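You operate a simulated robot arm through the tools that you are given. There is no shell and no other tool. Be economical: measure what you need, move in short steps, check, and stop when the job is done.

The job below is to be done with a simulated robot arm. You get a single attempt, and the scene is never put back.

TASK
Spin the grey gear under the probe and sort it by run-out.
Fine: over 0.15 mm into the rework tray, else the pass tray; probe arm parked first.
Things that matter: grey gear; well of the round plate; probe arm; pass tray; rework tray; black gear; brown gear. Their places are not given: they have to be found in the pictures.

It is judged by the outcome, as a careful person would: the job done as asked, and still so three seconds after it is handed in. It fails if anything else is knocked over, pushed out of place, dropped, spilled or broken.

THE ROBOT
A 6-joint arm with a two-finger parallel gripper, fixed in place. Base frame: the origin is at the foot of the arm, x ahead of it, y to its left, z up. Readings come in m, rad, newtons and seconds.
Its first joint turns from -1.152 to 1.152 rad. Payload 2.9 kg.
Tool frame: the origin (TCP) lies between the finger pads and is the grasp point; the fingertips stand 0.03 m ahead of it; z points along the fingers, y is the line along which they close. The gripper opens to 0.11 m. The fingers are 0.02 m wide and 0.01 m thick; the gripper's body (0.048 by 0.112 m) begins 0.055 m behind the TCP.
Orientation is told as [roll, pitch, yaw] about the base's x, y, z axes, in that order, counted from this pose: with the fingers straight down and closing along the base's y, the tool's x points along the base's -x, its y along +y and its z along -z.

THE INTERFACE
- The arm moves only by the tool drive_tool. Its argument "series" is a list of rows, each a list of 3 entries, a list of its own where there are three numbers: the shift along the tool's x, y, z in m, then the turn, a rotation vector about the tool's x, y, z in rad, then the gripper command, from -1 (shut) to 1 (fully open), values between in proportion. In form: [[[tx, ty, tz], [wx, wy, wz], gripper], ...]. A call has 1 to 20 rows; each row shifts and turns the commanded pose from where the row before left it, along the tool's axes as they then stand. Rows are played at 5 a second. More than 0.05 m and 0.15 rad between two rows, or a gripper value outside its range, and nothing of the call is played. Where a pose cannot be reached the arm comes as near as it can. A force on the tool above 40 N (or 10 N above the force at the start of the call, whichever is more), or a blocked arm, ends the call early, and 0.2 s more pass. The fingers move at their own pace (about 0.108 m/s each) and stop on an object; they squeeze with about 40 N. The grip force told is the motor's: it shows also when the fingers shut on nothing. Time passes only in rows, and 0.2 s behind the last, so rows that do not move let the fingers close. It gives the time, the measured TCP pose, the force on the tool (base axes), the opening and the grip force at its end, in the units of the frame above (readings bear some noise), and new pictures: "views" is both (left out), scene, wrist or none.
- Cameras (640 x 400 px; columns grow to the right, rows downward): "scene" is fixed at [0.0857, 0.4479, 1.3764]; the picture's right is [-0.63, -0.78, 0.00], its down [-0.50, 0.41, -0.76] and it looks along [0.59, -0.48, -0.65] (base axes); focal length 276 px, centre (320, 200). "wrist" rides on the gripper at [-0.036, 0, -0.057] in the tool frame; the picture's right is [0.00, -1.00, 0.00], its down [0.97, 0.00, -0.24] and it looks along [0.24, 0.00, 0.97] (tool axes); focal length 218 px, centre (320, 200).
- locate(camera, pixels): for up to 12 pixels [column, row] of the newest picture of that camera ("zoom" is the newest enlarged one), the place [x, y, z] in the base frame of the surface seen there, good to about 0.002 m. No time passes.
- zoom(camera, box): a new picture of the part [left, top, right, bottom] of that camera's present view, enlarged. No time passes.
- sign_off(): hands the job in; it is judged then, once.

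Go step by step. Measure first, check grasps and placings, and put right what went wrong. The budget is 80 turns and 120 pictures, counting those below and the enlarged ones. Unless the task says otherwise, let go and move clear before handing in, and close with one line.

The tools are called after "Request:" as a command line: name --argument value ..., lists and objects as JSON in quotes. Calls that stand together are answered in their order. drive_tool: Moves the arm, as the interface text tells. Its arguments: {"type":"object","properties":{"series":{"type":"array","items":{"type":"array"}},"views":{"type":"string","enum":["both","scene","wrist","none"]}},"required":["series"]} The other tools are called the same way: locate (camera, pixels) gives the place of the surface under pixels of a picture; zoom (camera, box) takes an enlarged picture of a part of a camera's view; sign_off () hands the job in.

At the start:

```text
time: 0.0
eef_pos: [0.3696, 0.1054, 1.1826]
tool_rot: [0.0, -0.001, 0.002]
wrist_force: [-0.7, -0.5, -0.1]
grip_width: 0.1103
grip_force: 0.0
```

scene: 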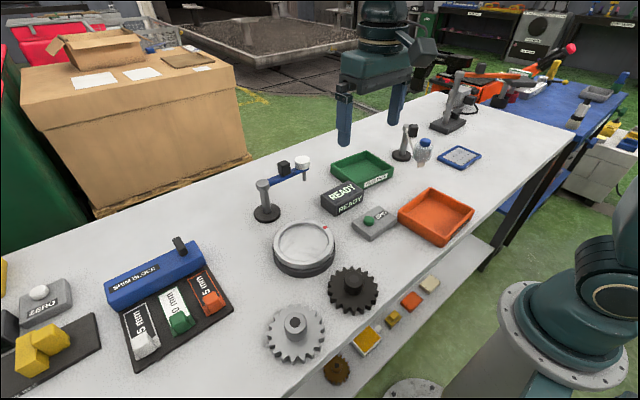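
wrist: 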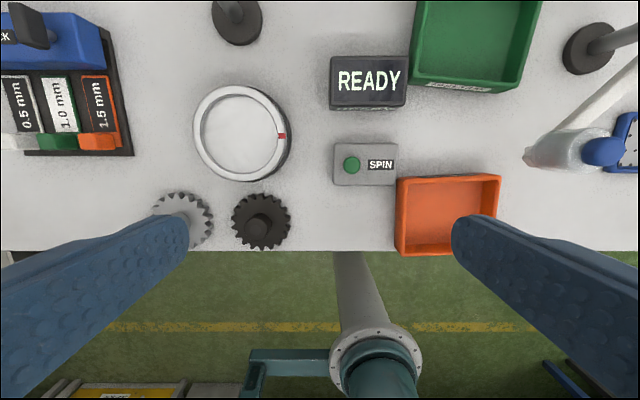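

The pictures show the grey gear at scene (295,333), the round plate at (304,247), the probe arm at (267,200), SPIN at (375,222), the READY display and two trays. I'll enlarge and measure these.

Request:
zoom --camera "scene" --box '[220, 130, 380, 270]'

Request:
zoom --camera "scene" --box '[310, 130, 490, 250]'

Request:
zoom --camera "scene" --box '[240, 250, 400, 390]'

Request:
locate --camera "scene" --pixels '[[295, 321], [295, 345], [353, 278], [304, 240], [326, 227], [267, 212], [262, 184], [285, 167], [303, 161], [303, 168], [370, 219], [383, 218]]'

Request:
locate --camera "wrist" --pixels '[[240, 135], [195, 135], [288, 135], [240, 90], [240, 180], [260, 222], [450, 210], [470, 45], [352, 165], [185, 215], [280, 135], [365, 80]]'

```text
2.86 times, centred on (300, 200) of scene
```

zoom: 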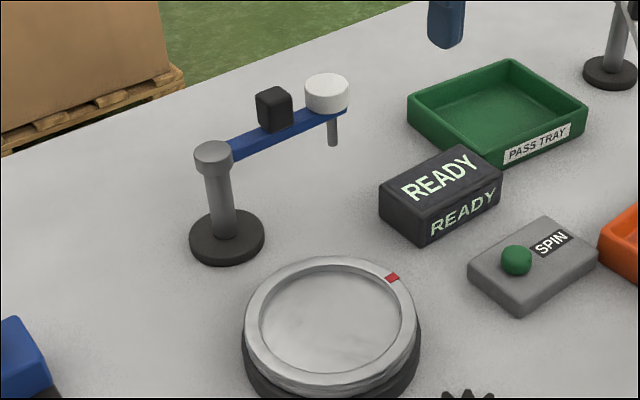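

```text
3.33 times, centred on (400, 190) of scene
```

zoom: 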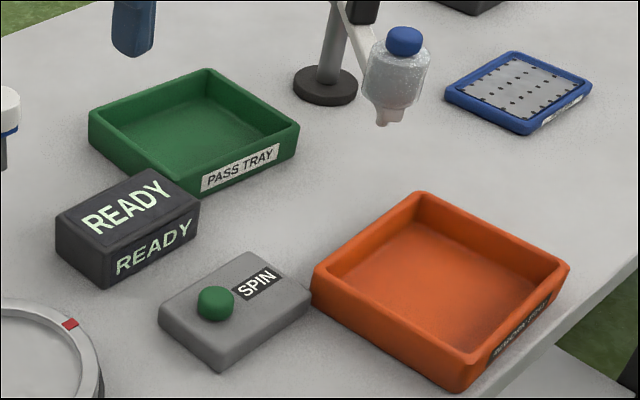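

```text
2.86 times, centred on (320, 320) of scene
```

zoom: 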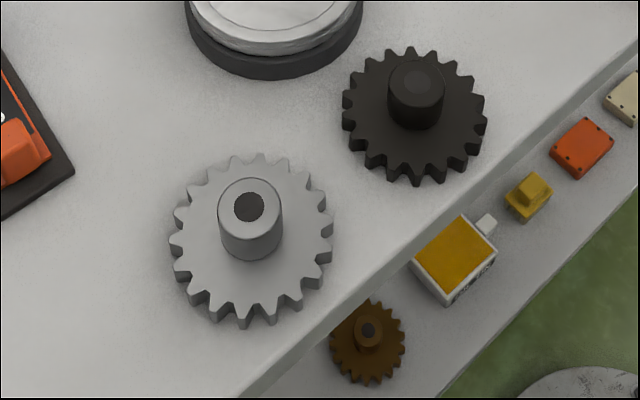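

```text
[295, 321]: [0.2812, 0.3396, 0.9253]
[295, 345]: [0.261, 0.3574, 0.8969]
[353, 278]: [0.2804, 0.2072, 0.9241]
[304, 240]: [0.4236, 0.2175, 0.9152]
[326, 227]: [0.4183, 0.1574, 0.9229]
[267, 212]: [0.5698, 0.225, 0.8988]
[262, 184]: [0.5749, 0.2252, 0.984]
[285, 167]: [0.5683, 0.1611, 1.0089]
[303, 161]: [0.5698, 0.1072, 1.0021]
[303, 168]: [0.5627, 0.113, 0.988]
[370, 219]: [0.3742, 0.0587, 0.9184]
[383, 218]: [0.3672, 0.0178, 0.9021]
```

```text
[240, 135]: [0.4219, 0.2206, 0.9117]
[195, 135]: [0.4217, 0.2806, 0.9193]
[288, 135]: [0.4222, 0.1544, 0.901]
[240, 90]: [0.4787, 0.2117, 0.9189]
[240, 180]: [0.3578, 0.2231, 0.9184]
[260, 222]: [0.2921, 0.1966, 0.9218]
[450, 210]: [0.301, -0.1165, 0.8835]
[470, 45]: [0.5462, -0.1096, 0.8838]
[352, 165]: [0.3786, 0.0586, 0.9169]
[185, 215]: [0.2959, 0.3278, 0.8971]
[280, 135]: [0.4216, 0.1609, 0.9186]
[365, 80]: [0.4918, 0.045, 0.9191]
```

The table seems to lie near z 0.88, and the probe arm points away from the plate, so it is parked for now. I'll measure the table, the arm's base and more details.

Request:
locate --camera "scene" --pixels '[[250, 290], [320, 150], [400, 180], [570, 330], [500, 290], [640, 380], [362, 168], [436, 215], [436, 190], [470, 210], [400, 208], [440, 240]]'

Request:
locate --camera "wrist" --pixels '[[398, 180], [498, 178], [400, 252], [415, 5], [415, 80], [520, 85], [538, 5], [335, 182], [397, 182], [397, 145], [237, 5], [352, 158]]'

Request:
zoom --camera "wrist" --box '[140, 70, 300, 270]'

```text
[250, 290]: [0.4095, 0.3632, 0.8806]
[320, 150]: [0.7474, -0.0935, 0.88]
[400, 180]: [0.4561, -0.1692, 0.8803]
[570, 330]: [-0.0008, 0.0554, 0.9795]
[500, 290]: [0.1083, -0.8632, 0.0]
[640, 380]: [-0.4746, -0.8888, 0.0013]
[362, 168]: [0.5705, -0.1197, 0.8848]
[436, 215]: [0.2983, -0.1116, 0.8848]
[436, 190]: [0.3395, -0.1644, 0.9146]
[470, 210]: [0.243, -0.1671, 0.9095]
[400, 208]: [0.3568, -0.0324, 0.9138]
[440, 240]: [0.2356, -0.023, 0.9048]
```

```text
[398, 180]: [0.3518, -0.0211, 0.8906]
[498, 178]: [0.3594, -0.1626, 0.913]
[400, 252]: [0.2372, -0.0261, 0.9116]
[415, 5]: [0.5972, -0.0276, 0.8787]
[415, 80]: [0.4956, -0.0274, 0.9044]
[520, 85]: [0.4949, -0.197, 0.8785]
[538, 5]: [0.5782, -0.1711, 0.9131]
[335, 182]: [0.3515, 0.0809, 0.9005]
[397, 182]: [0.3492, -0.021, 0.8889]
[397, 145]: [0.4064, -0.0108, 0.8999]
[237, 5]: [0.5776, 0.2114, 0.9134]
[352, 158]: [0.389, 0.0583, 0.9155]
```

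```text
2.00 times, centred on (220, 170) of wrist
```

zoom: 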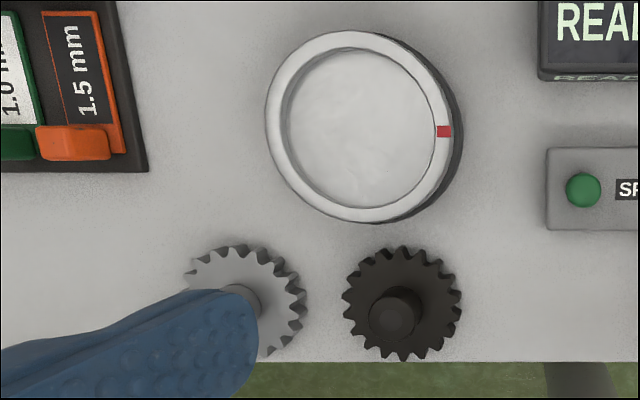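

Table is at z 0.88, the grey hub at about (0.281, 0.339, 0.925) and the well floor at about (0.422, 0.219, 0.912). I'll move above the grey gear and look again.

Request:
drive_tool --series '[[[0.0148, 0.0389, 0], [0, 0, 0], 0.1], [[0.0148, 0.0389, 0], [0, 0, 0], 0.1], [[0.0148, 0.0389, 0], [0, 0, 0], 0.1], [[0.0148, 0.0389, 0], [0, 0, 0], 0.1], [[0.0148, 0.0389, 0], [0, 0, 0], 0.1], [[0.0148, 0.0389, 0], [0, 0, 0], 0.1], [[0, 0, 0.04], [0, 0, 0], 0.1], [[0, 0, 0.04], [0, 0, 0], 0.1], [[0, 0, 0.04], [0, 0, 0], 0.1], [[0, 0, 0.04], [0, 0, 0], 0.1], [[0, 0, 0], [0, 0, 0], 0.1]]'

```text
time: 2.4
eef_pos: [0.2824, 0.3394, 1.0212]
tool_rot: [0.0, 0.001, 0.001]
wrist_force: [-0.4, 0.3, -0.1]
grip_width: 0.0605
grip_force: 0.1
```

scene: 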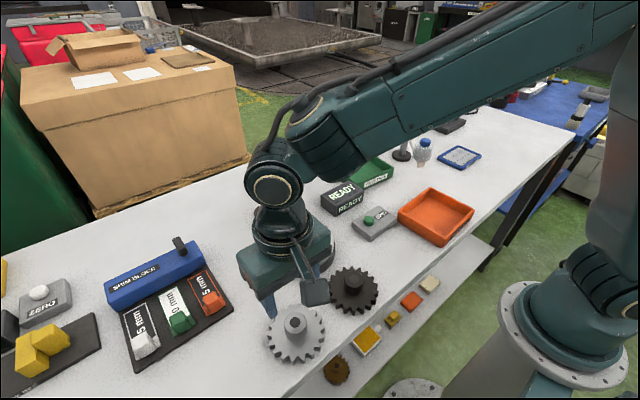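
wrist: 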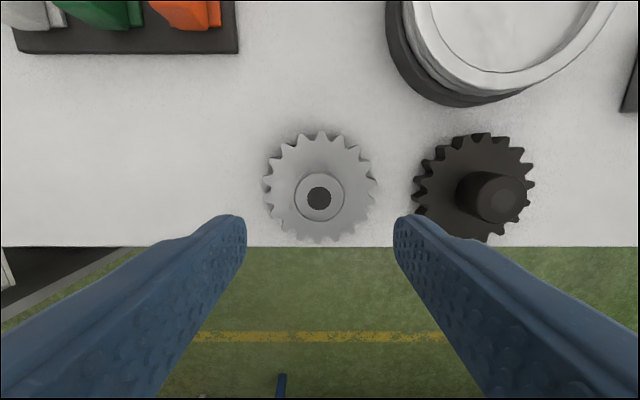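

Request:
locate --camera "wrist" --pixels '[[319, 198], [298, 198], [341, 198], [319, 178], [319, 219], [285, 198], [319, 135], [320, 230], [266, 188], [374, 188]]'

```text
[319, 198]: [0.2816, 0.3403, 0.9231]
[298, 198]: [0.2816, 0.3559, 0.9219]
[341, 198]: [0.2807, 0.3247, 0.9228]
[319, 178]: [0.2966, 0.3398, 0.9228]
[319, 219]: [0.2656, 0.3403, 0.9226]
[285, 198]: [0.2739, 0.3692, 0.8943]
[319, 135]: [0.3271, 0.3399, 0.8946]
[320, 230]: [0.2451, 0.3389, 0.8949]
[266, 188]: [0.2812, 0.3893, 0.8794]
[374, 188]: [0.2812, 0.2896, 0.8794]
```

The hub is centred on the jaws at wrist (319,198), about 33 mm across, with its top at 0.923 and the disc top at 0.895. I'll go down so the fingertips stop just above the disc, then grip.

Request:
drive_tool --series '[[[0.001, 0.0005, 0.03], [0, 0, 0], 0.1], [[0, 0, 0.03], [0, 0, 0], 0.1], [[0, 0, 0.02], [0, 0, 0], 0.1], [[0, 0, 0.0117], [0, 0, 0], 0.1], [[0, 0, 0], [0, 0, 0], 0.1], [[0, 0, 0], [0, 0, 0], -1], [[0, 0, 0], [0, 0, 0], -1], [[0, 0, 0], [0, 0, 0], -1]]' --views "wrist"

```text
time: 4.2
eef_pos: [0.2833, 0.3389, 0.9323]
tool_rot: [0.0, 0.0, -0.001]
wrist_force: [0.2, 0.1, 0.5]
grip_width: 0.037
grip_force: 39.8
```

wrist: 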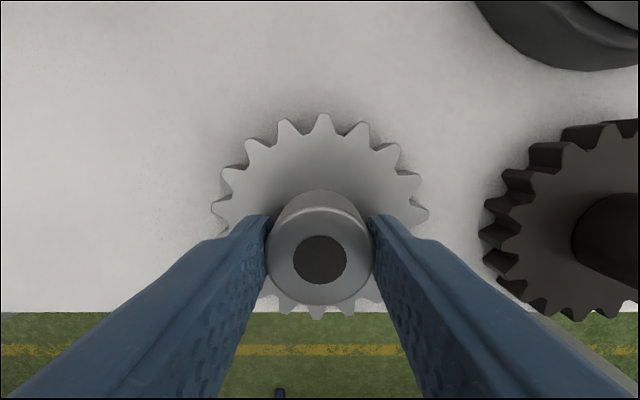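

The jaws stopped at 37 mm with 40 N on the hub. I'll lift 0.11 m and check the gear and the plate.

Request:
drive_tool --series '[[[0, 0, -0.02], [0, 0, 0], -1], [[0, 0, -0.03], [0, 0, 0], -1], [[0, 0, -0.03], [0, 0, 0], -1], [[0, 0, -0.03], [0, 0, 0], -1], [[0, -0.04, 0], [0, 0, 0], -1], [[0, -0.04, 0], [0, 0, 0], -1], [[0, -0.04, 0], [0, 0, 0], -1], [[0, 0, 0], [0, 0, 0], -1]]'

```text
time: 6.0
eef_pos: [0.2795, 0.2196, 1.0425]
tool_rot: [0.001, -0.001, 0.0]
wrist_force: [0.4, 0.2, -4.9]
grip_width: 0.0371
grip_force: 40.3
```

scene: 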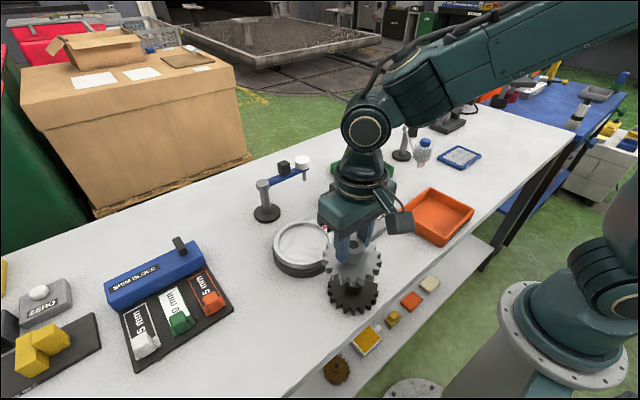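
wrist: 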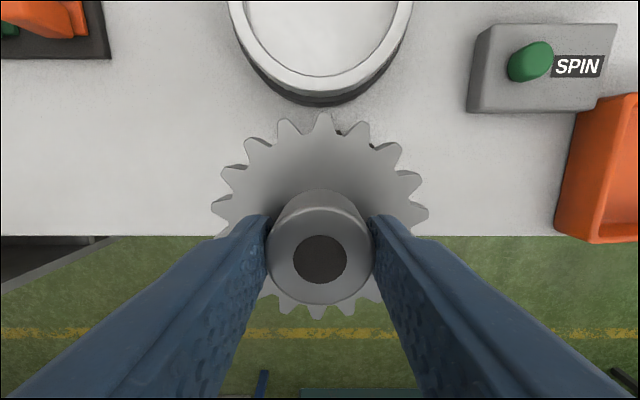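

The gear is held level under the jaws. I'll measure the hub and the plate's rim in this view.

Request:
locate --camera "wrist" --pixels '[[320, 258], [320, 238], [320, 290], [233, 10], [408, 10], [320, 92], [320, 80], [320, 70], [320, 30], [245, 10], [397, 10]]'

Request:
zoom --camera "scene" --box '[240, 150, 340, 290]'

```text
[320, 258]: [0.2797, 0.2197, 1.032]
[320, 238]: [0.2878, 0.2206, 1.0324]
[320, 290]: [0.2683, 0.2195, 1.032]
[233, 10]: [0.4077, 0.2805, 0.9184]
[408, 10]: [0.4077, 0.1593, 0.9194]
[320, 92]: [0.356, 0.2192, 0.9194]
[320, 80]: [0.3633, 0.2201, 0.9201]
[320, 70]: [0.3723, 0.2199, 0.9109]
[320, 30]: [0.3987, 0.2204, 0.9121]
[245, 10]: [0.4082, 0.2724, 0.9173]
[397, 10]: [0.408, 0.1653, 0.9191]
```

```text
2.86 times, centred on (290, 220) of scene
```

zoom: 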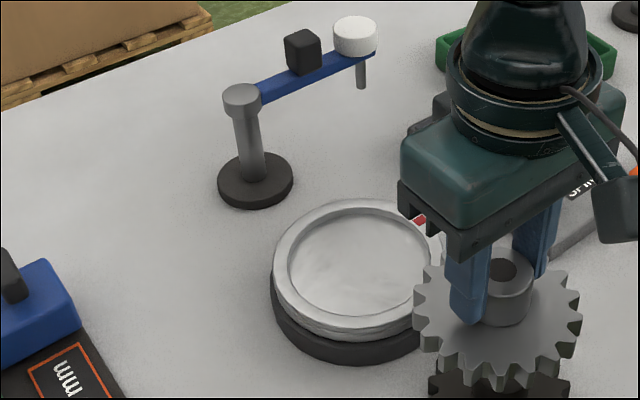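

The plate centre comes out at about (0.420, 0.220), with the floor at 0.9115; contact should come at TCP z of about 0.966. I'll move over it and lower to just above the rim.

Request:
drive_tool --series '[[[-0.04, 0, 0], [0, 0, 0], -1], [[-0.04, 0, 0], [0, 0, 0], -1], [[-0.04, 0, 0], [0, 0, 0], -1], [[-0.0205, 0, 0], [0, 0, 0], -1], [[0, 0, 0.03], [0, 0, 0], -1], [[0, 0, 0.02], [0, 0, 0], -1], [[0, 0, 0], [0, 0, 0], -1]]'

```text
time: 7.6
eef_pos: [0.4235, 0.2191, 0.9934]
tool_rot: [0.0, 0.0, 0.0]
wrist_force: [0.4, 0.0, -5.6]
grip_width: 0.0371
grip_force: 40.3
```

scene: 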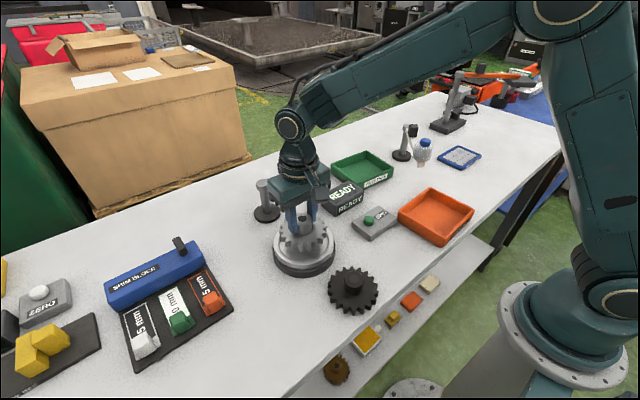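
wrist: 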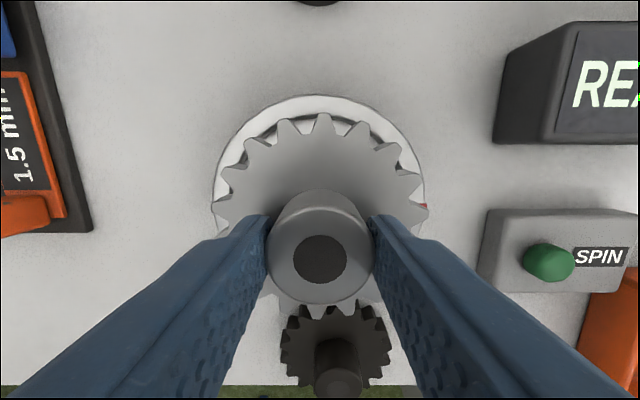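

The gear hangs over the well, about 2.5 cm above its floor. I'll check the far rim to refine the centring.

Request:
locate --camera "wrist" --pixels '[[322, 98], [345, 113], [350, 120], [320, 118], [213, 190], [425, 195], [320, 258], [424, 206]]'

Request:
zoom --camera "wrist" --box '[200, 80, 440, 230]'

```text
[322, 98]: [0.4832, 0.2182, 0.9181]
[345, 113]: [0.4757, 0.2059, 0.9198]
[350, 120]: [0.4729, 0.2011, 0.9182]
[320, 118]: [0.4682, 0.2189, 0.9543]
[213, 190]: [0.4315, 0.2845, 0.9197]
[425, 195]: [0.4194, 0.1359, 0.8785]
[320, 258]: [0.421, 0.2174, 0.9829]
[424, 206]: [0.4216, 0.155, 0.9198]
```

```text
2.67 times, centred on (320, 155) of wrist
```

zoom: 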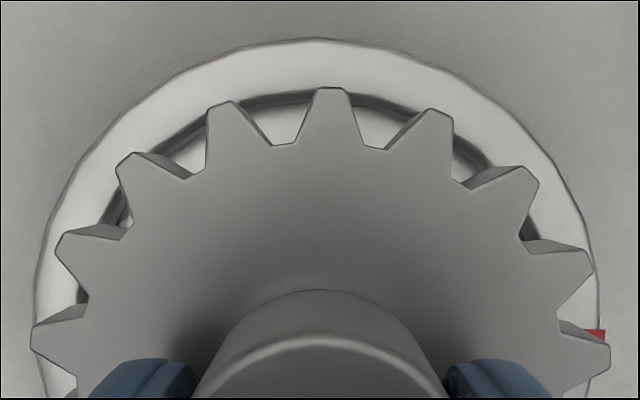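

Rim edges at x 0.354 and 0.484 and y 0.1545 and 0.2845 confirm a centre near (0.4195, 0.2195), and the hub is within 2 mm of it. I'll lower the last part.

Request:
drive_tool --series '[[[0.0013, 0.0005, 0.01], [0, 0, 0], -1], [[0, 0, 0.01], [0, 0, 0], -1], [[0, 0, 0.004], [0, 0, 0], -1], [[0, 0, 0.003], [0, 0, 0], -1], [[0, 0, 0], [0, 0, 0], -1]]'

```text
time: 8.8
eef_pos: [0.4191, 0.2192, 0.9678]
tool_rot: [-0.001, -0.001, 0.001]
wrist_force: [-1.2, -0.6, 9.7]
grip_width: 0.0371
grip_force: 40.2
```

scene: 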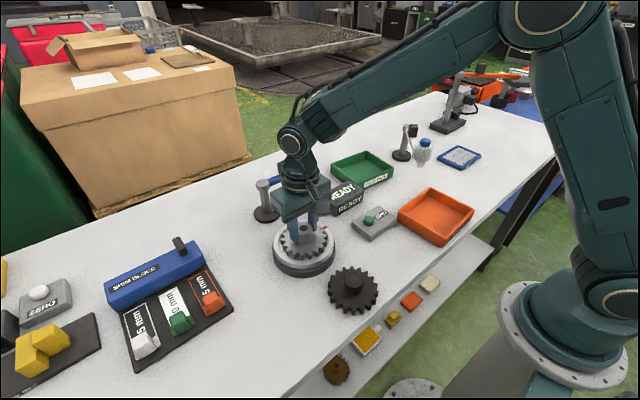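
wrist: 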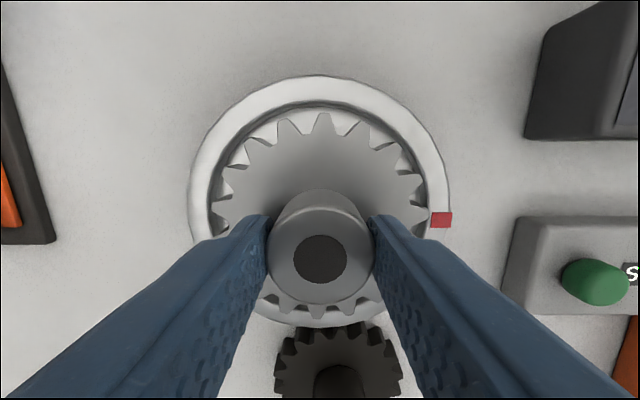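

The force rose to +9.7 N, so the gear sits on the floor inside the rim. I'll open, rise and back away.

Request:
drive_tool --series '[[[0, 0, -0.001], [0, 0, 0], 0.1], [[0, 0, 0], [0, 0, 0], 0.1], [[0, 0, 0], [0, 0, 0], 0.1], [[0, 0, -0.03], [0, 0, 0], 0.1], [[0, 0, -0.04], [0, 0, 0], 0.1], [[0, 0, -0.04], [0, 0, 0], 0.1], [[0, 0, -0.04], [0, 0, 0], 0.1], [[0, -0.03, -0.04], [0, 0, 0], 0.1], [[0, -0.04, 0], [0, 0, 0], 0.1], [[0, 0, 0], [0, 0, 0], 0.1]]'

```text
time: 11.0
eef_pos: [0.4196, 0.1472, 1.1585]
tool_rot: [0.0, 0.001, 0.0]
wrist_force: [0.0, 0.4, 0.2]
grip_width: 0.0604
grip_force: 0.0
```

scene: 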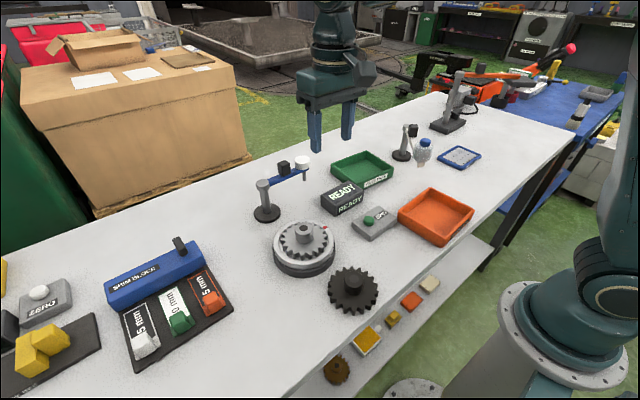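
wrist: 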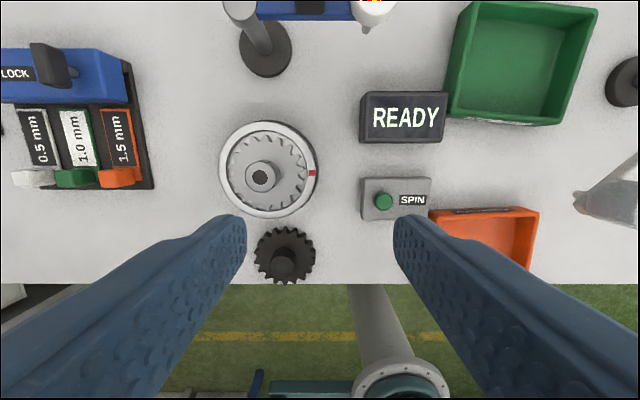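

The gear sits in the well. Now I'll measure the probe arm closely.

Request:
zoom --camera "scene" --box '[245, 145, 325, 225]'

Request:
locate --camera "scene" --pixels '[[262, 184], [284, 164], [285, 170], [280, 167], [289, 166], [302, 160], [302, 166], [305, 174], [305, 179], [276, 181], [293, 175], [304, 226]]'

```text
5.00 times, centred on (285, 185) of scene
```

zoom: 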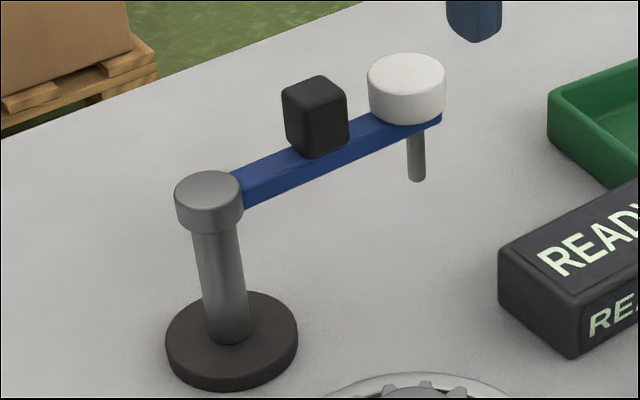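

```text
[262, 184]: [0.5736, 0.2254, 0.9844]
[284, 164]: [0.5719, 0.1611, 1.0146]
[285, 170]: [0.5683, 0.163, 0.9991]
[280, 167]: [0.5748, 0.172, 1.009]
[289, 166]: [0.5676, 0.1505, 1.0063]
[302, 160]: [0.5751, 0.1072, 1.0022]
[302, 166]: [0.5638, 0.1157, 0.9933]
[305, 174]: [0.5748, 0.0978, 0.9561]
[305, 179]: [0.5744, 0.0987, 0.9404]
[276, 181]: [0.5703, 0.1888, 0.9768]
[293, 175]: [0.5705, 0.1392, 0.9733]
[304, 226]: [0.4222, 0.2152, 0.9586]
```

The handle block is at about (0.575, 0.161), top 1.016, and the probe tip hangs to about 0.939; the post axis is (0.574, 0.225). I'll turn the jaws 90° and test the reach towards the handle at a safe height.

Request:
drive_tool --series '[[[-0.04, 0.007, 0.02], [0, 0, 0], 0.1], [[-0.04, 0.007, 0.02], [0, 0, 0], 0.1], [[0, 0, 0], [0, 0, -0.1428], 0.1], [[0, 0, 0], [0, 0, -0.1428], 0.1], [[0, 0, 0], [0, 0, -0.1428], 0.1], [[0, 0, 0], [0, 0, -0.1428], 0.1], [[0, 0, 0], [0, 0, -0.1428], 0.1], [[0, 0, 0], [0, 0, -0.1428], 0.1], [[0, 0, 0], [0, 0, -0.1428], 0.1], [[0, 0, 0], [0, 0, -0.1428], 0.1], [[0, 0, 0], [0, 0, -0.1428], 0.1], [[0, 0, 0], [0, 0, -0.1428], 0.1], [[0, 0, 0], [0, 0, -0.1428], 0.1], [[0, -0.025, 0], [0, 0, 0], 0.1], [[0, -0.025, 0], [0, 0, 0], 0.1], [[0, -0.025, 0], [0, 0, 0], 0.1], [[0, 0, 0], [0, 0, 0], 0.1]]'

```text
time: 14.6
eef_pos: [0.5759, 0.1644, 1.1159]
tool_rot: [0.0, -0.001, 1.572]
wrist_force: [-0.9, 0.3, 0.0]
grip_width: 0.0604
grip_force: 0.2
```

scene: 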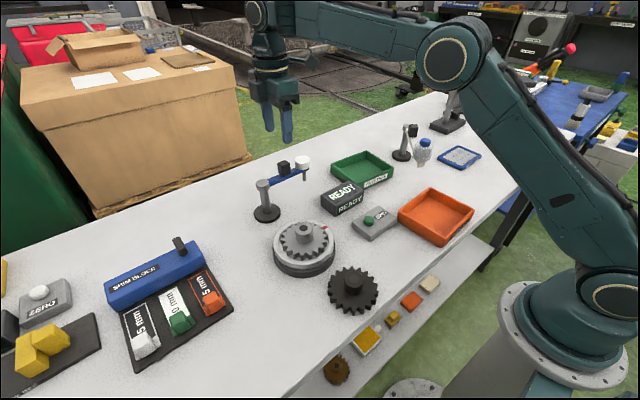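
wrist: 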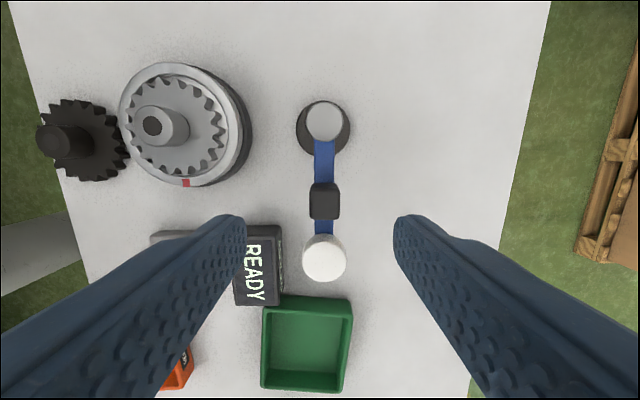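

The reach is fine. I'll fix the handle's place at wrist (324,200) before going down.

Request:
locate --camera "wrist" --pixels '[[324, 195], [324, 186], [324, 206], [311, 196], [339, 196], [324, 120], [324, 255], [306, 255], [342, 255], [324, 225], [324, 150]]'

```text
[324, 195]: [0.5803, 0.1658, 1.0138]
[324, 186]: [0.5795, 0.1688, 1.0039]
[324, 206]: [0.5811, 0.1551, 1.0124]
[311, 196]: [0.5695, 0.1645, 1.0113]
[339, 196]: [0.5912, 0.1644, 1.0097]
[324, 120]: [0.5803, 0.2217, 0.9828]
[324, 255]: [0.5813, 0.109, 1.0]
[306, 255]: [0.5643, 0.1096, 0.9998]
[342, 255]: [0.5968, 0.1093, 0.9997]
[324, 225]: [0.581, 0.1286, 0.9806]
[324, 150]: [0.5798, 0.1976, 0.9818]
```

The handle centre is (0.580, 0.161), 22 mm wide, with the post axis near (0.580, 0.224). I'll lower with the fingers either side of it and grip.

Request:
drive_tool --series '[[[0.001, -0.0048, 0.03], [0, 0, 0], 0.1], [[0, 0, 0.03], [0, 0, 0], 0.1], [[0, 0, 0.02], [0, 0, 0], 0.1], [[0, 0, 0.019], [0, 0, 0], 0.1], [[0, 0, 0], [0, 0, 0], 0.1]]'

```text
time: 15.8
eef_pos: [0.5813, 0.1636, 1.0173]
tool_rot: [-0.001, -0.001, 1.57]
wrist_force: [0.2, 0.5, -0.1]
grip_width: 0.0606
grip_force: 0.0
```

scene: 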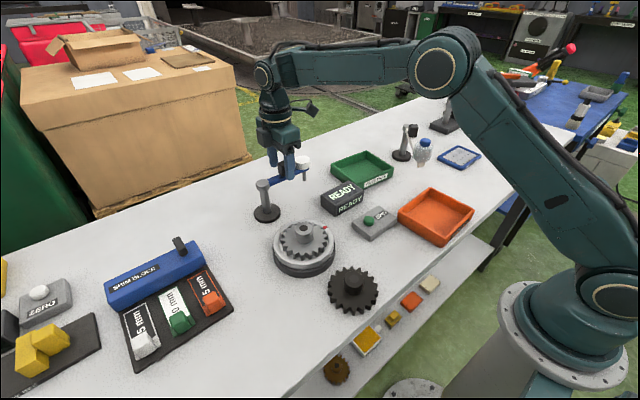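
wrist: 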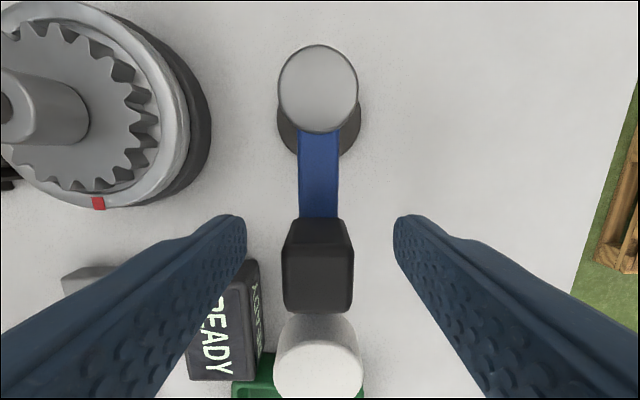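

The fingers straddle the handle. I'll close to about 30 mm as a loose yoke and swing the arm halfway around its post.

Request:
drive_tool --series '[[[0, 0, 0], [0, 0, 0], -0.45], [[0, 0, 0], [0, 0, 0], -0.45], [[-0.0005, 0.008, 0], [0, 0, 0.13], -0.45], [[-0.0005, 0.008, 0], [0, 0, 0.13], -0.45], [[-0.0005, 0.008, 0], [0, 0, 0.13], -0.45], [[-0.0005, 0.008, 0], [0, 0, 0.13], -0.45], [[-0.0005, 0.008, 0], [0, 0, 0.13], -0.45], [[-0.0005, 0.008, 0], [0, 0, 0.13], -0.45], [[0, 0, 0], [0, 0, 0], -0.45]]'

```text
time: 17.8
eef_pos: [0.5356, 0.1788, 1.0164]
tool_rot: [0.0, 0.001, 0.788]
wrist_force: [-0.1, 0.1, -0.1]
grip_width: 0.0302
grip_force: 0.0
```

scene: 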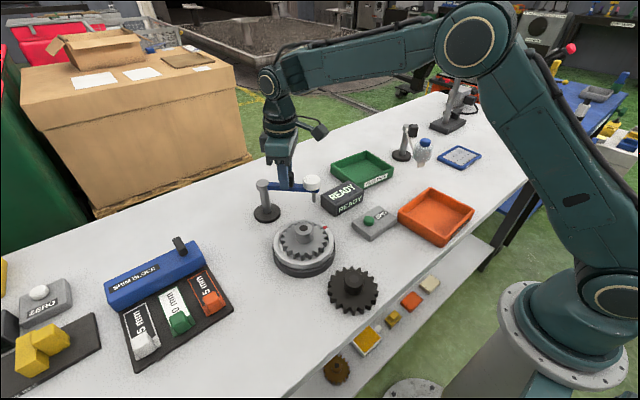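
wrist: 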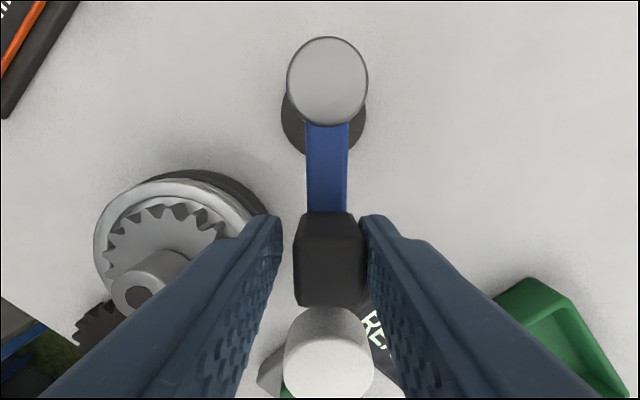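

The arm turns freely with the yoke and stays in line with it. I'll continue to point it at the plate.

Request:
drive_tool --series '[[[-0.0005, 0.008, 0], [0, 0, 0.13], -0.45], [[-0.0005, 0.008, 0], [0, 0, 0.13], -0.45], [[-0.0005, 0.008, 0], [0, 0, 0.13], -0.45], [[-0.0005, 0.008, 0], [0, 0, 0.13], -0.45], [[-0.0005, 0.008, 0], [0, 0, 0.13], -0.45], [[-0.0003, 0.006, 0], [0, 0, 0.1], -0.45], [[0, 0, 0], [0, 0, 0], -0.45]]'

```text
time: 19.4
eef_pos: [0.5178, 0.2226, 1.0162]
tool_rot: [-0.002, 0.001, 0.038]
wrist_force: [0.6, -0.4, -0.2]
grip_width: 0.0304
grip_force: 0.0
```

scene: 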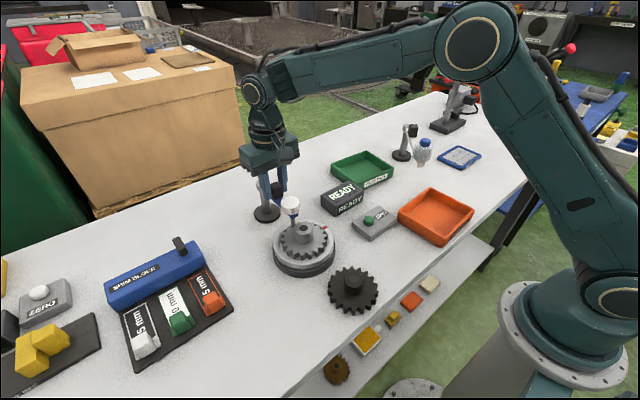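
wrist: 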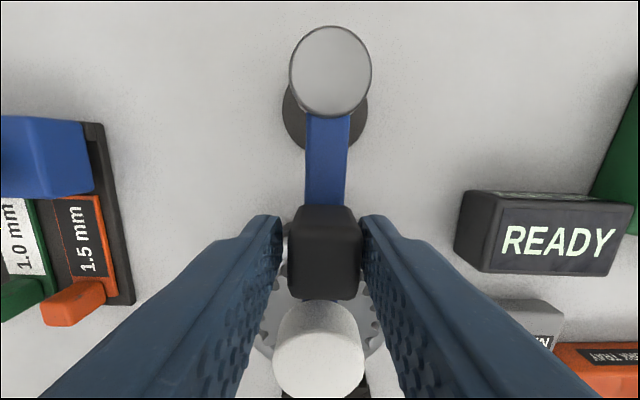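

The arm now points almost at the plate. I'll check the head and post positions against the plate centre.

Request:
locate --camera "wrist" --pixels '[[330, 70], [327, 230], [318, 340], [318, 320], [275, 345], [363, 345]]'

Request:
zoom --camera "scene" --box '[250, 180, 350, 280]'

```text
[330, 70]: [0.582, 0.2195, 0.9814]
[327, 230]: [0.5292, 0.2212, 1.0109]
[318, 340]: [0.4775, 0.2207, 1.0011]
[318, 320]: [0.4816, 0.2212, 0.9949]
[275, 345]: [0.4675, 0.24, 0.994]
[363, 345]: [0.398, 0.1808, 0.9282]
```

```text
4.00 times, centred on (300, 230) of scene
```

zoom: 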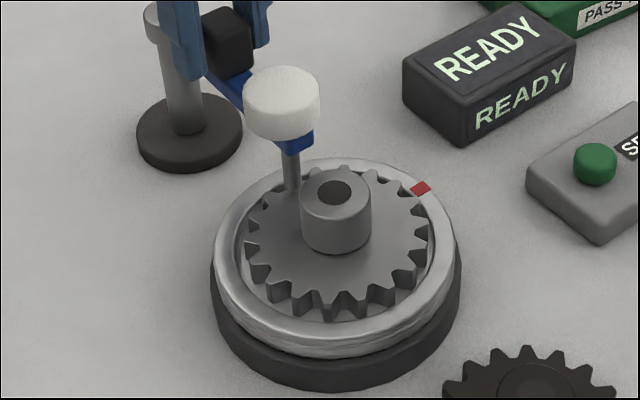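

The head is at about (0.468, 0.221), in line with the plate centre, and the tip is over the gear's toothed face. I'll rise clear and move above the SPIN button.

Request:
drive_tool --series '[[[0, 0, -0.03], [0, 0, 0], -0.45], [[0, 0, -0.04], [0, 0, 0], -0.45], [[0, 0, -0.04], [0, 0, 0], -1], [[0, 0, 0], [0, 0, 0.038], -1], [[0.028, -0.041, 0], [0, 0, 0], -1], [[0.038, -0.041, 0], [0, 0, 0], -1], [[0.038, -0.041, 0], [0, 0, 0], -1], [[0.038, -0.041, 0], [0, 0, 0], -1], [[0, 0, 0.04], [0, 0, 0], -1], [[0, 0, 0.04], [0, 0, 0], -1], [[0, 0, 0], [0, 0, 0], -1]]'

```text
refused: row 6 steps farther than a row can; nothing moved
```

Request:
drive_tool --series '[[[0, 0, -0.03], [0, 0, 0], -0.45], [[0, 0, -0.04], [0, 0, 0], -0.45], [[0, 0, -0.04], [0, 0, 0], -1], [[0, 0, 0], [0, 0, 0.038], -1], [[0.0284, -0.033, 0], [0, 0, 0], -1], [[0.0284, -0.033, 0], [0, 0, 0], -1], [[0.0284, -0.033, 0], [0, 0, 0], -1], [[0.0284, -0.033, 0], [0, 0, 0], -1], [[0.0284, -0.033, 0], [0, 0, 0], -1], [[0, 0, 0.04], [0, 0, 0], -1], [[0, 0, 0.04], [0, 0, 0], -1], [[0, 0, 0], [0, 0, 0], -1]]'

```text
time: 22.0
eef_pos: [0.3753, 0.0593, 1.0457]
tool_rot: [0.001, 0.0, 0.001]
wrist_force: [0.4, -0.3, 0.8]
grip_width: 0.0001
grip_force: 37.4
```

scene: 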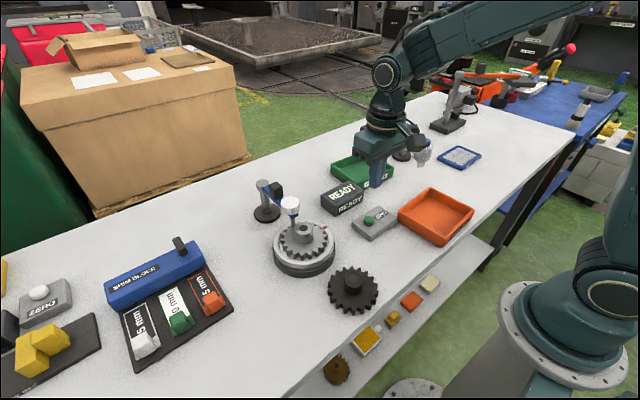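
wrist: 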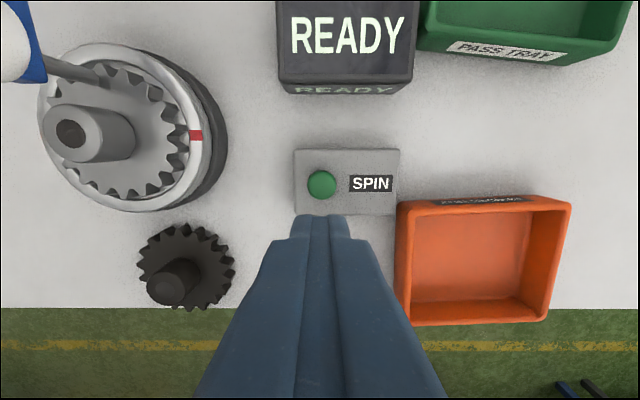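

Request:
locate --camera "wrist" --pixels '[[321, 184], [321, 178], [310, 185], [332, 185], [370, 205], [320, 206]]'

```text
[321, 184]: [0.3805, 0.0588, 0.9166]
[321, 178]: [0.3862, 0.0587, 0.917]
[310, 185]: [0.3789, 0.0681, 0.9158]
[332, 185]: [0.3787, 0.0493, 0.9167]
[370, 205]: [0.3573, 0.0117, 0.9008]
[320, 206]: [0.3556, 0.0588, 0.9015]
```

The button's centre is (0.380, 0.0585), top 0.917, so contact comes at TCP z of about 0.947. I'll press gently.

Request:
drive_tool --series '[[[-0.0045, 0, 0.03], [0, 0, 0], -1], [[0, 0, 0.03], [0, 0, 0], -1], [[0, 0, 0.03], [0, 0, 0], -1], [[0, 0, 0.006], [0, 0, 0], -1], [[0, 0, 0.003], [0, 0, 0], -1], [[0, 0, 0.003], [0, 0, 0], -1]]'

```text
time: 23.4
eef_pos: [0.3803, 0.0569, 0.9457]
tool_rot: [0.0, 0.0, 0.002]
wrist_force: [0.3, -0.7, 2.1]
grip_width: 0.0001
grip_force: 37.5
```

scene: 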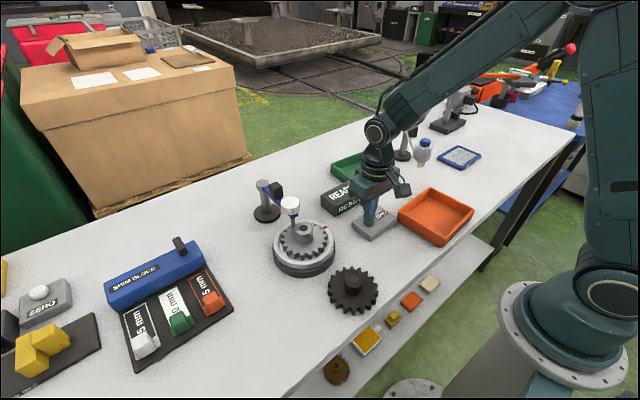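
wrist: 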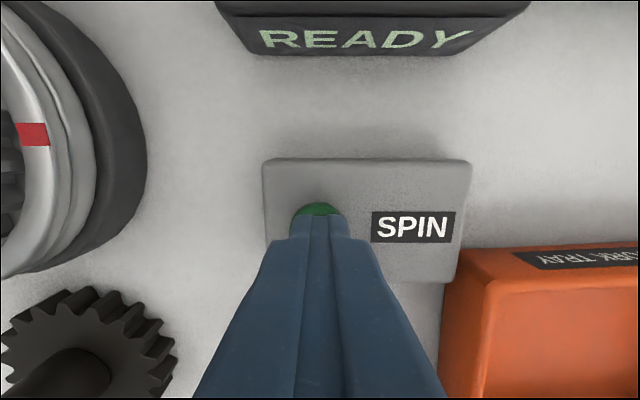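

Light contact (2 N) and the display still says READY. I'll press a few millimetres further in small steps.

Request:
drive_tool --series '[[[0, 0, 0.002], [0, 0, 0], -1], [[0, 0, 0.002], [0, 0, 0], -1], [[0, 0, 0], [0, 0, 0], -1]]'

```text
time: 24.2
eef_pos: [0.3805, 0.0582, 0.941]
tool_rot: [0.001, 0.0, 0.002]
wrist_force: [-0.4, -0.9, 5.8]
grip_width: 0.0
grip_force: 37.7
```

scene: 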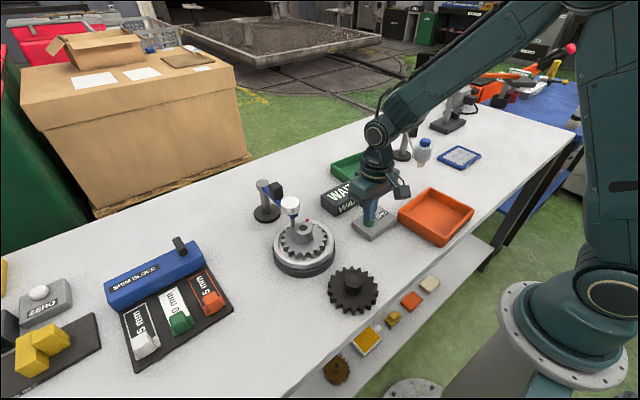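
wrist: 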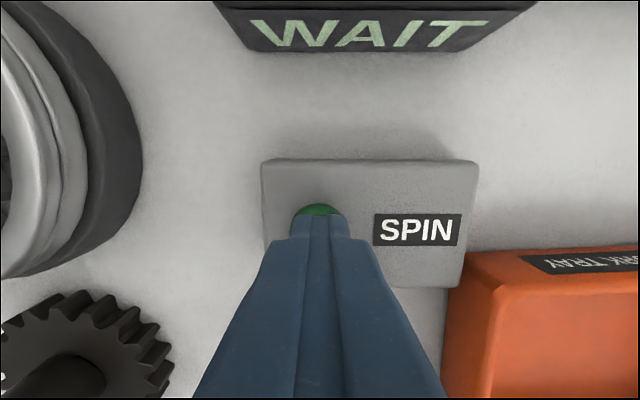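

The display says WAIT and the plate is turning (its red mark has moved). I'll lift off and wait.

Request:
drive_tool --series '[[[0, 0, -0.02], [0, 0, 0], -1], [[0, 0, -0.04], [0, 0, 0], -1], [[0, 0, -0.04], [0, 0, 0], -1], [[0, 0, -0.04], [0, 0, 0], -1], [[0, 0, 0], [0, 0, 0], -1], [[0, 0, 0], [0, 0, 0], -1], [[0, 0, 0], [0, 0, 0], -1], [[0, 0, 0], [0, 0, 0], -1], [[0, 0, 0], [0, 0, 0], -1], [[0, 0, 0], [0, 0, 0], -1], [[0, 0, 0], [0, 0, 0], -1], [[0, 0, 0], [0, 0, 0], -1]]'

```text
time: 26.8
eef_pos: [0.3823, 0.0573, 1.0818]
tool_rot: [0.0, -0.001, 0.002]
wrist_force: [-0.1, -1.2, 0.0]
grip_width: 0.0
grip_force: 37.9
```

scene: 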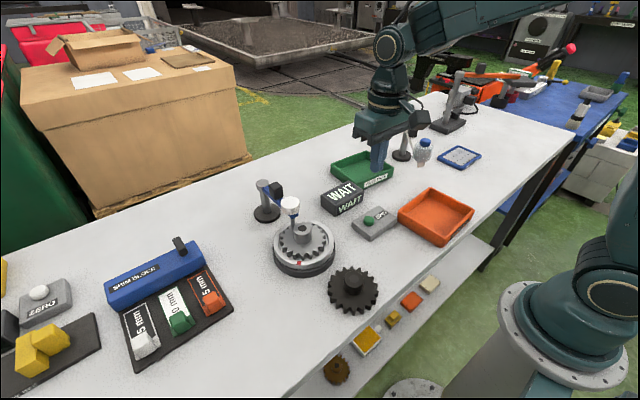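
wrist: 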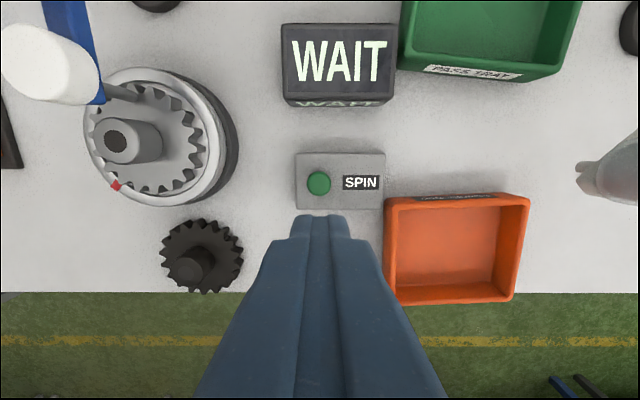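

Still WAIT while the plate turns (red mark now at wrist (116,186)). I'll wait some seconds.

Request:
drive_tool --series '[[[0, 0, 0], [0, 0, 0], -1], [[0, 0, 0], [0, 0, 0], -1], [[0, 0, 0], [0, 0, 0], -1], [[0, 0, 0], [0, 0, 0], -1], [[0, 0, 0], [0, 0, 0], -1], [[0, 0, 0], [0, 0, 0], -1], [[0, 0, 0], [0, 0, 0], -1], [[0, 0, 0], [0, 0, 0], -1], [[0, 0, 0], [0, 0, 0], -1], [[0, 0, 0], [0, 0, 0], -1], [[0, 0, 0], [0, 0, 0], -1], [[0, 0, 0], [0, 0, 0], -1], [[0, 0, 0], [0, 0, 0], -1], [[0, 0, 0], [0, 0, 0], -1], [[0, 0, 0], [0, 0, 0], -1]]' --views "wrist"

```text
time: 30.0
eef_pos: [0.3801, 0.0565, 1.0828]
tool_rot: [0.001, 0.0, 0.003]
wrist_force: [0.7, -0.3, -0.1]
grip_width: 0.0
grip_force: 37.7
```

wrist: 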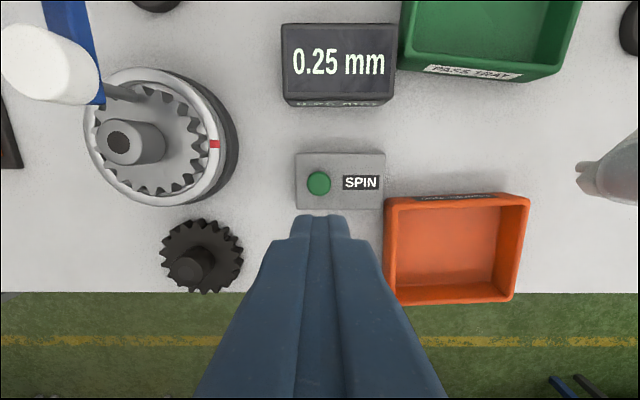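

The plate has stopped. I'll enlarge the reading and the orange tray's label to be sure.

Request:
zoom --camera "wrist" --box '[270, 10, 410, 110]'

Request:
zoom --camera "wrist" --box '[380, 180, 540, 310]'

Request:
locate --camera "wrist" --pixels '[[400, 210], [515, 205], [512, 296], [388, 300], [460, 240], [400, 290], [500, 280], [460, 206], [118, 145]]'

```text
4.00 times, centred on (340, 60) of wrist
```

zoom: 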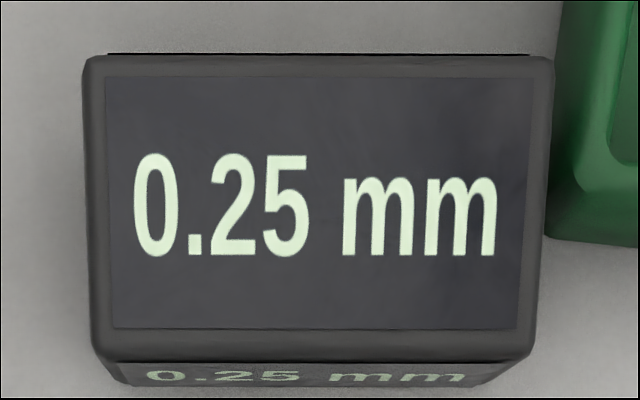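

```text
3.08 times, centred on (460, 245) of wrist
```

zoom: 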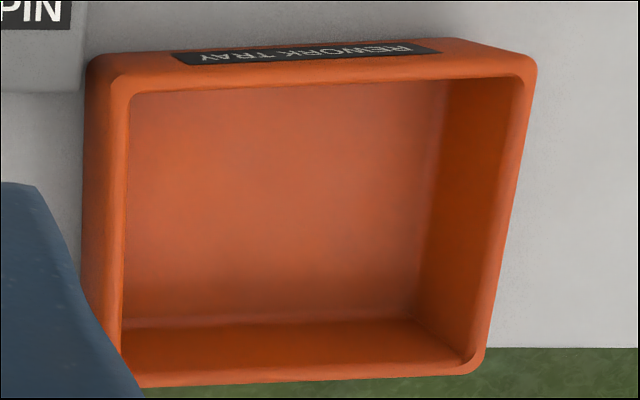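

```text
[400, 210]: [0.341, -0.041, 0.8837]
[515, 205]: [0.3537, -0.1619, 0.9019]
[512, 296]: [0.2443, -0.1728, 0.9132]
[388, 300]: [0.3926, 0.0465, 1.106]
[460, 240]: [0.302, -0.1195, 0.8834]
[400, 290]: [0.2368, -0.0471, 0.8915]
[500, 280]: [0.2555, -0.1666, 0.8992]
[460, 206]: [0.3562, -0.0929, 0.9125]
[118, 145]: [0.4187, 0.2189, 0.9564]
```

It reads 0.25 mm, over 0.15, so the gear goes to the orange REWORK TRAY. First I'll go back over the probe handle to park the arm.

Request:
drive_tool --series '[[[0, 0, -0.038], [0, 0, 0], -1], [[-0.0278, 0.0328, 0], [0, 0, 0], -1], [[-0.0278, 0.0328, 0], [0, 0, 0], -1], [[-0.0278, 0.0328, 0], [0, 0, 0], -1], [[-0.0278, 0.0328, 0], [0, 0, 0], 0.1], [[-0.0278, 0.0328, 0], [0, 0, 0], 0.1], [[0, 0, 0], [0, 0, 0], 0.1], [[0, 0, 0], [0, 0, 0], 0.1]]' --views "wrist"

```text
time: 31.8
eef_pos: [0.5206, 0.2191, 1.1194]
tool_rot: [-0.001, 0.0, 0.001]
wrist_force: [0.8, -0.1, -0.1]
grip_width: 0.0609
grip_force: 0.0
```

wrist: 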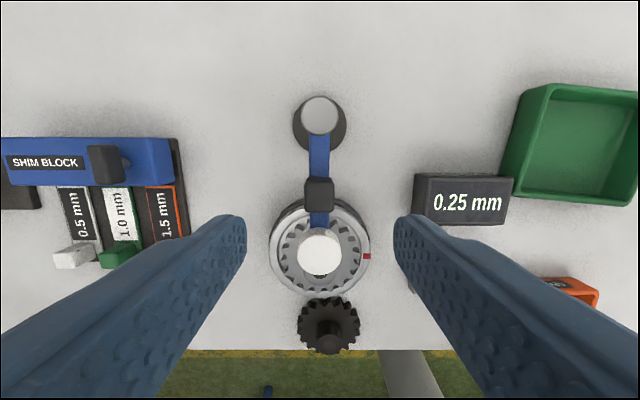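

The handle is centred between the fingers. I'll lower, yoke it loosely and swing it back to where it was parked.

Request:
drive_tool --series '[[[0, 0, 0.03], [0, 0, 0], 0.1], [[0, 0, 0.03], [0, 0, 0], 0.1], [[0, 0, 0.025], [0, 0, 0], 0.1], [[0, 0, 0.018], [0, 0, 0], 0.1], [[0, 0, 0], [0, 0, 0], -0.45], [[0, 0, 0], [0, 0, 0], -0.45], [[-0.0005, -0.008, 0], [0, 0, -0.13], -0.45], [[-0.0005, -0.008, 0], [0, 0, -0.13], -0.45], [[-0.0005, -0.008, 0], [0, 0, -0.13], -0.45], [[-0.0005, -0.008, 0], [0, 0, -0.13], -0.45], [[-0.0005, -0.008, 0], [0, 0, -0.13], -0.45], [[-0.0005, -0.008, 0], [0, 0, -0.13], -0.45], [[0, 0, 0], [0, 0, 0], -0.45]]'

```text
time: 34.6
eef_pos: [0.5355, 0.1782, 1.016]
tool_rot: [-0.001, 0.002, 0.783]
wrist_force: [0.0, 0.6, 0.3]
grip_width: 0.0304
grip_force: 0.0
```

scene: 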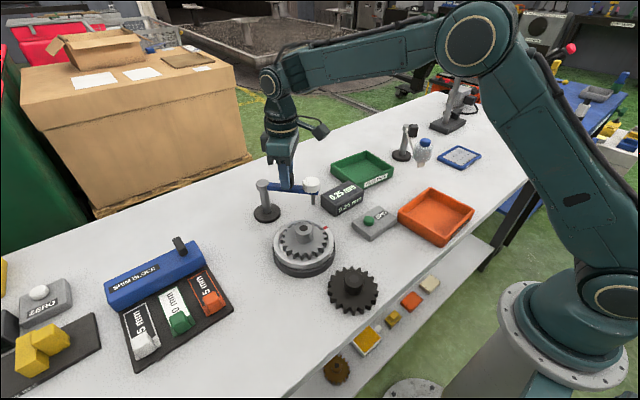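
wrist: 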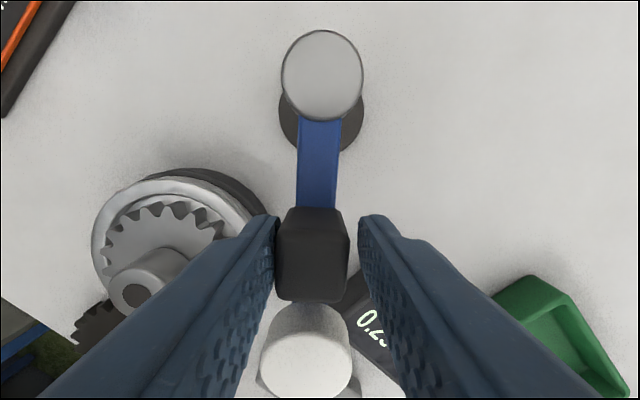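

Halfway back and moving freely. I'll finish the swing.

Request:
drive_tool --series '[[[-0.0005, -0.008, 0], [0, 0, -0.13], -0.45], [[-0.0005, -0.008, 0], [0, 0, -0.13], -0.45], [[-0.0005, -0.008, 0], [0, 0, -0.13], -0.45], [[-0.0005, -0.008, 0], [0, 0, -0.13], -0.45], [[-0.0005, -0.008, 0], [0, 0, -0.13], -0.45], [[-0.0005, -0.008, 0], [0, 0, -0.13], -0.45], [[-0.0001, -0.003, 0], [0, 0, -0.05], -0.45], [[0, 0, 0], [0, 0, 0], -0.45]]' --views "wrist"

```text
time: 36.4
eef_pos: [0.5836, 0.1601, 1.0156]
tool_rot: [0.0, 0.002, 1.612]
wrist_force: [-1.1, 0.7, 1.0]
grip_width: 0.0311
grip_force: 0.8
```

wrist: 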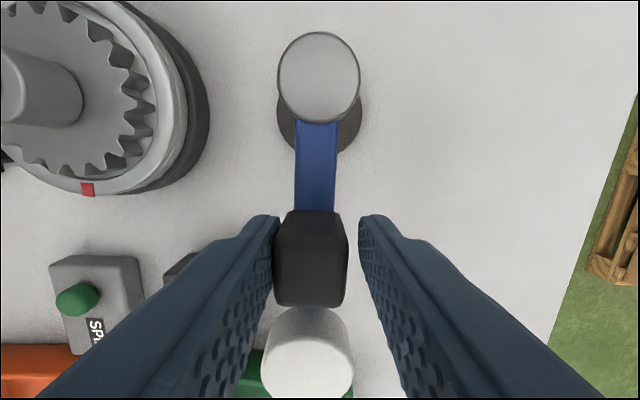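

The arm is back near its parked line, with a slight contact force as if at its stop. I'll check its direction.

Request:
locate --camera "wrist" --pixels '[[319, 75], [316, 150], [316, 195], [308, 350], [310, 225]]'

```text
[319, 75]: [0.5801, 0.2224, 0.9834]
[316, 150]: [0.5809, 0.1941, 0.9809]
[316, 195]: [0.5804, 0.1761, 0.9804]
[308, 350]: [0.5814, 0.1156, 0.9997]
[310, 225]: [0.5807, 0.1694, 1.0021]
```

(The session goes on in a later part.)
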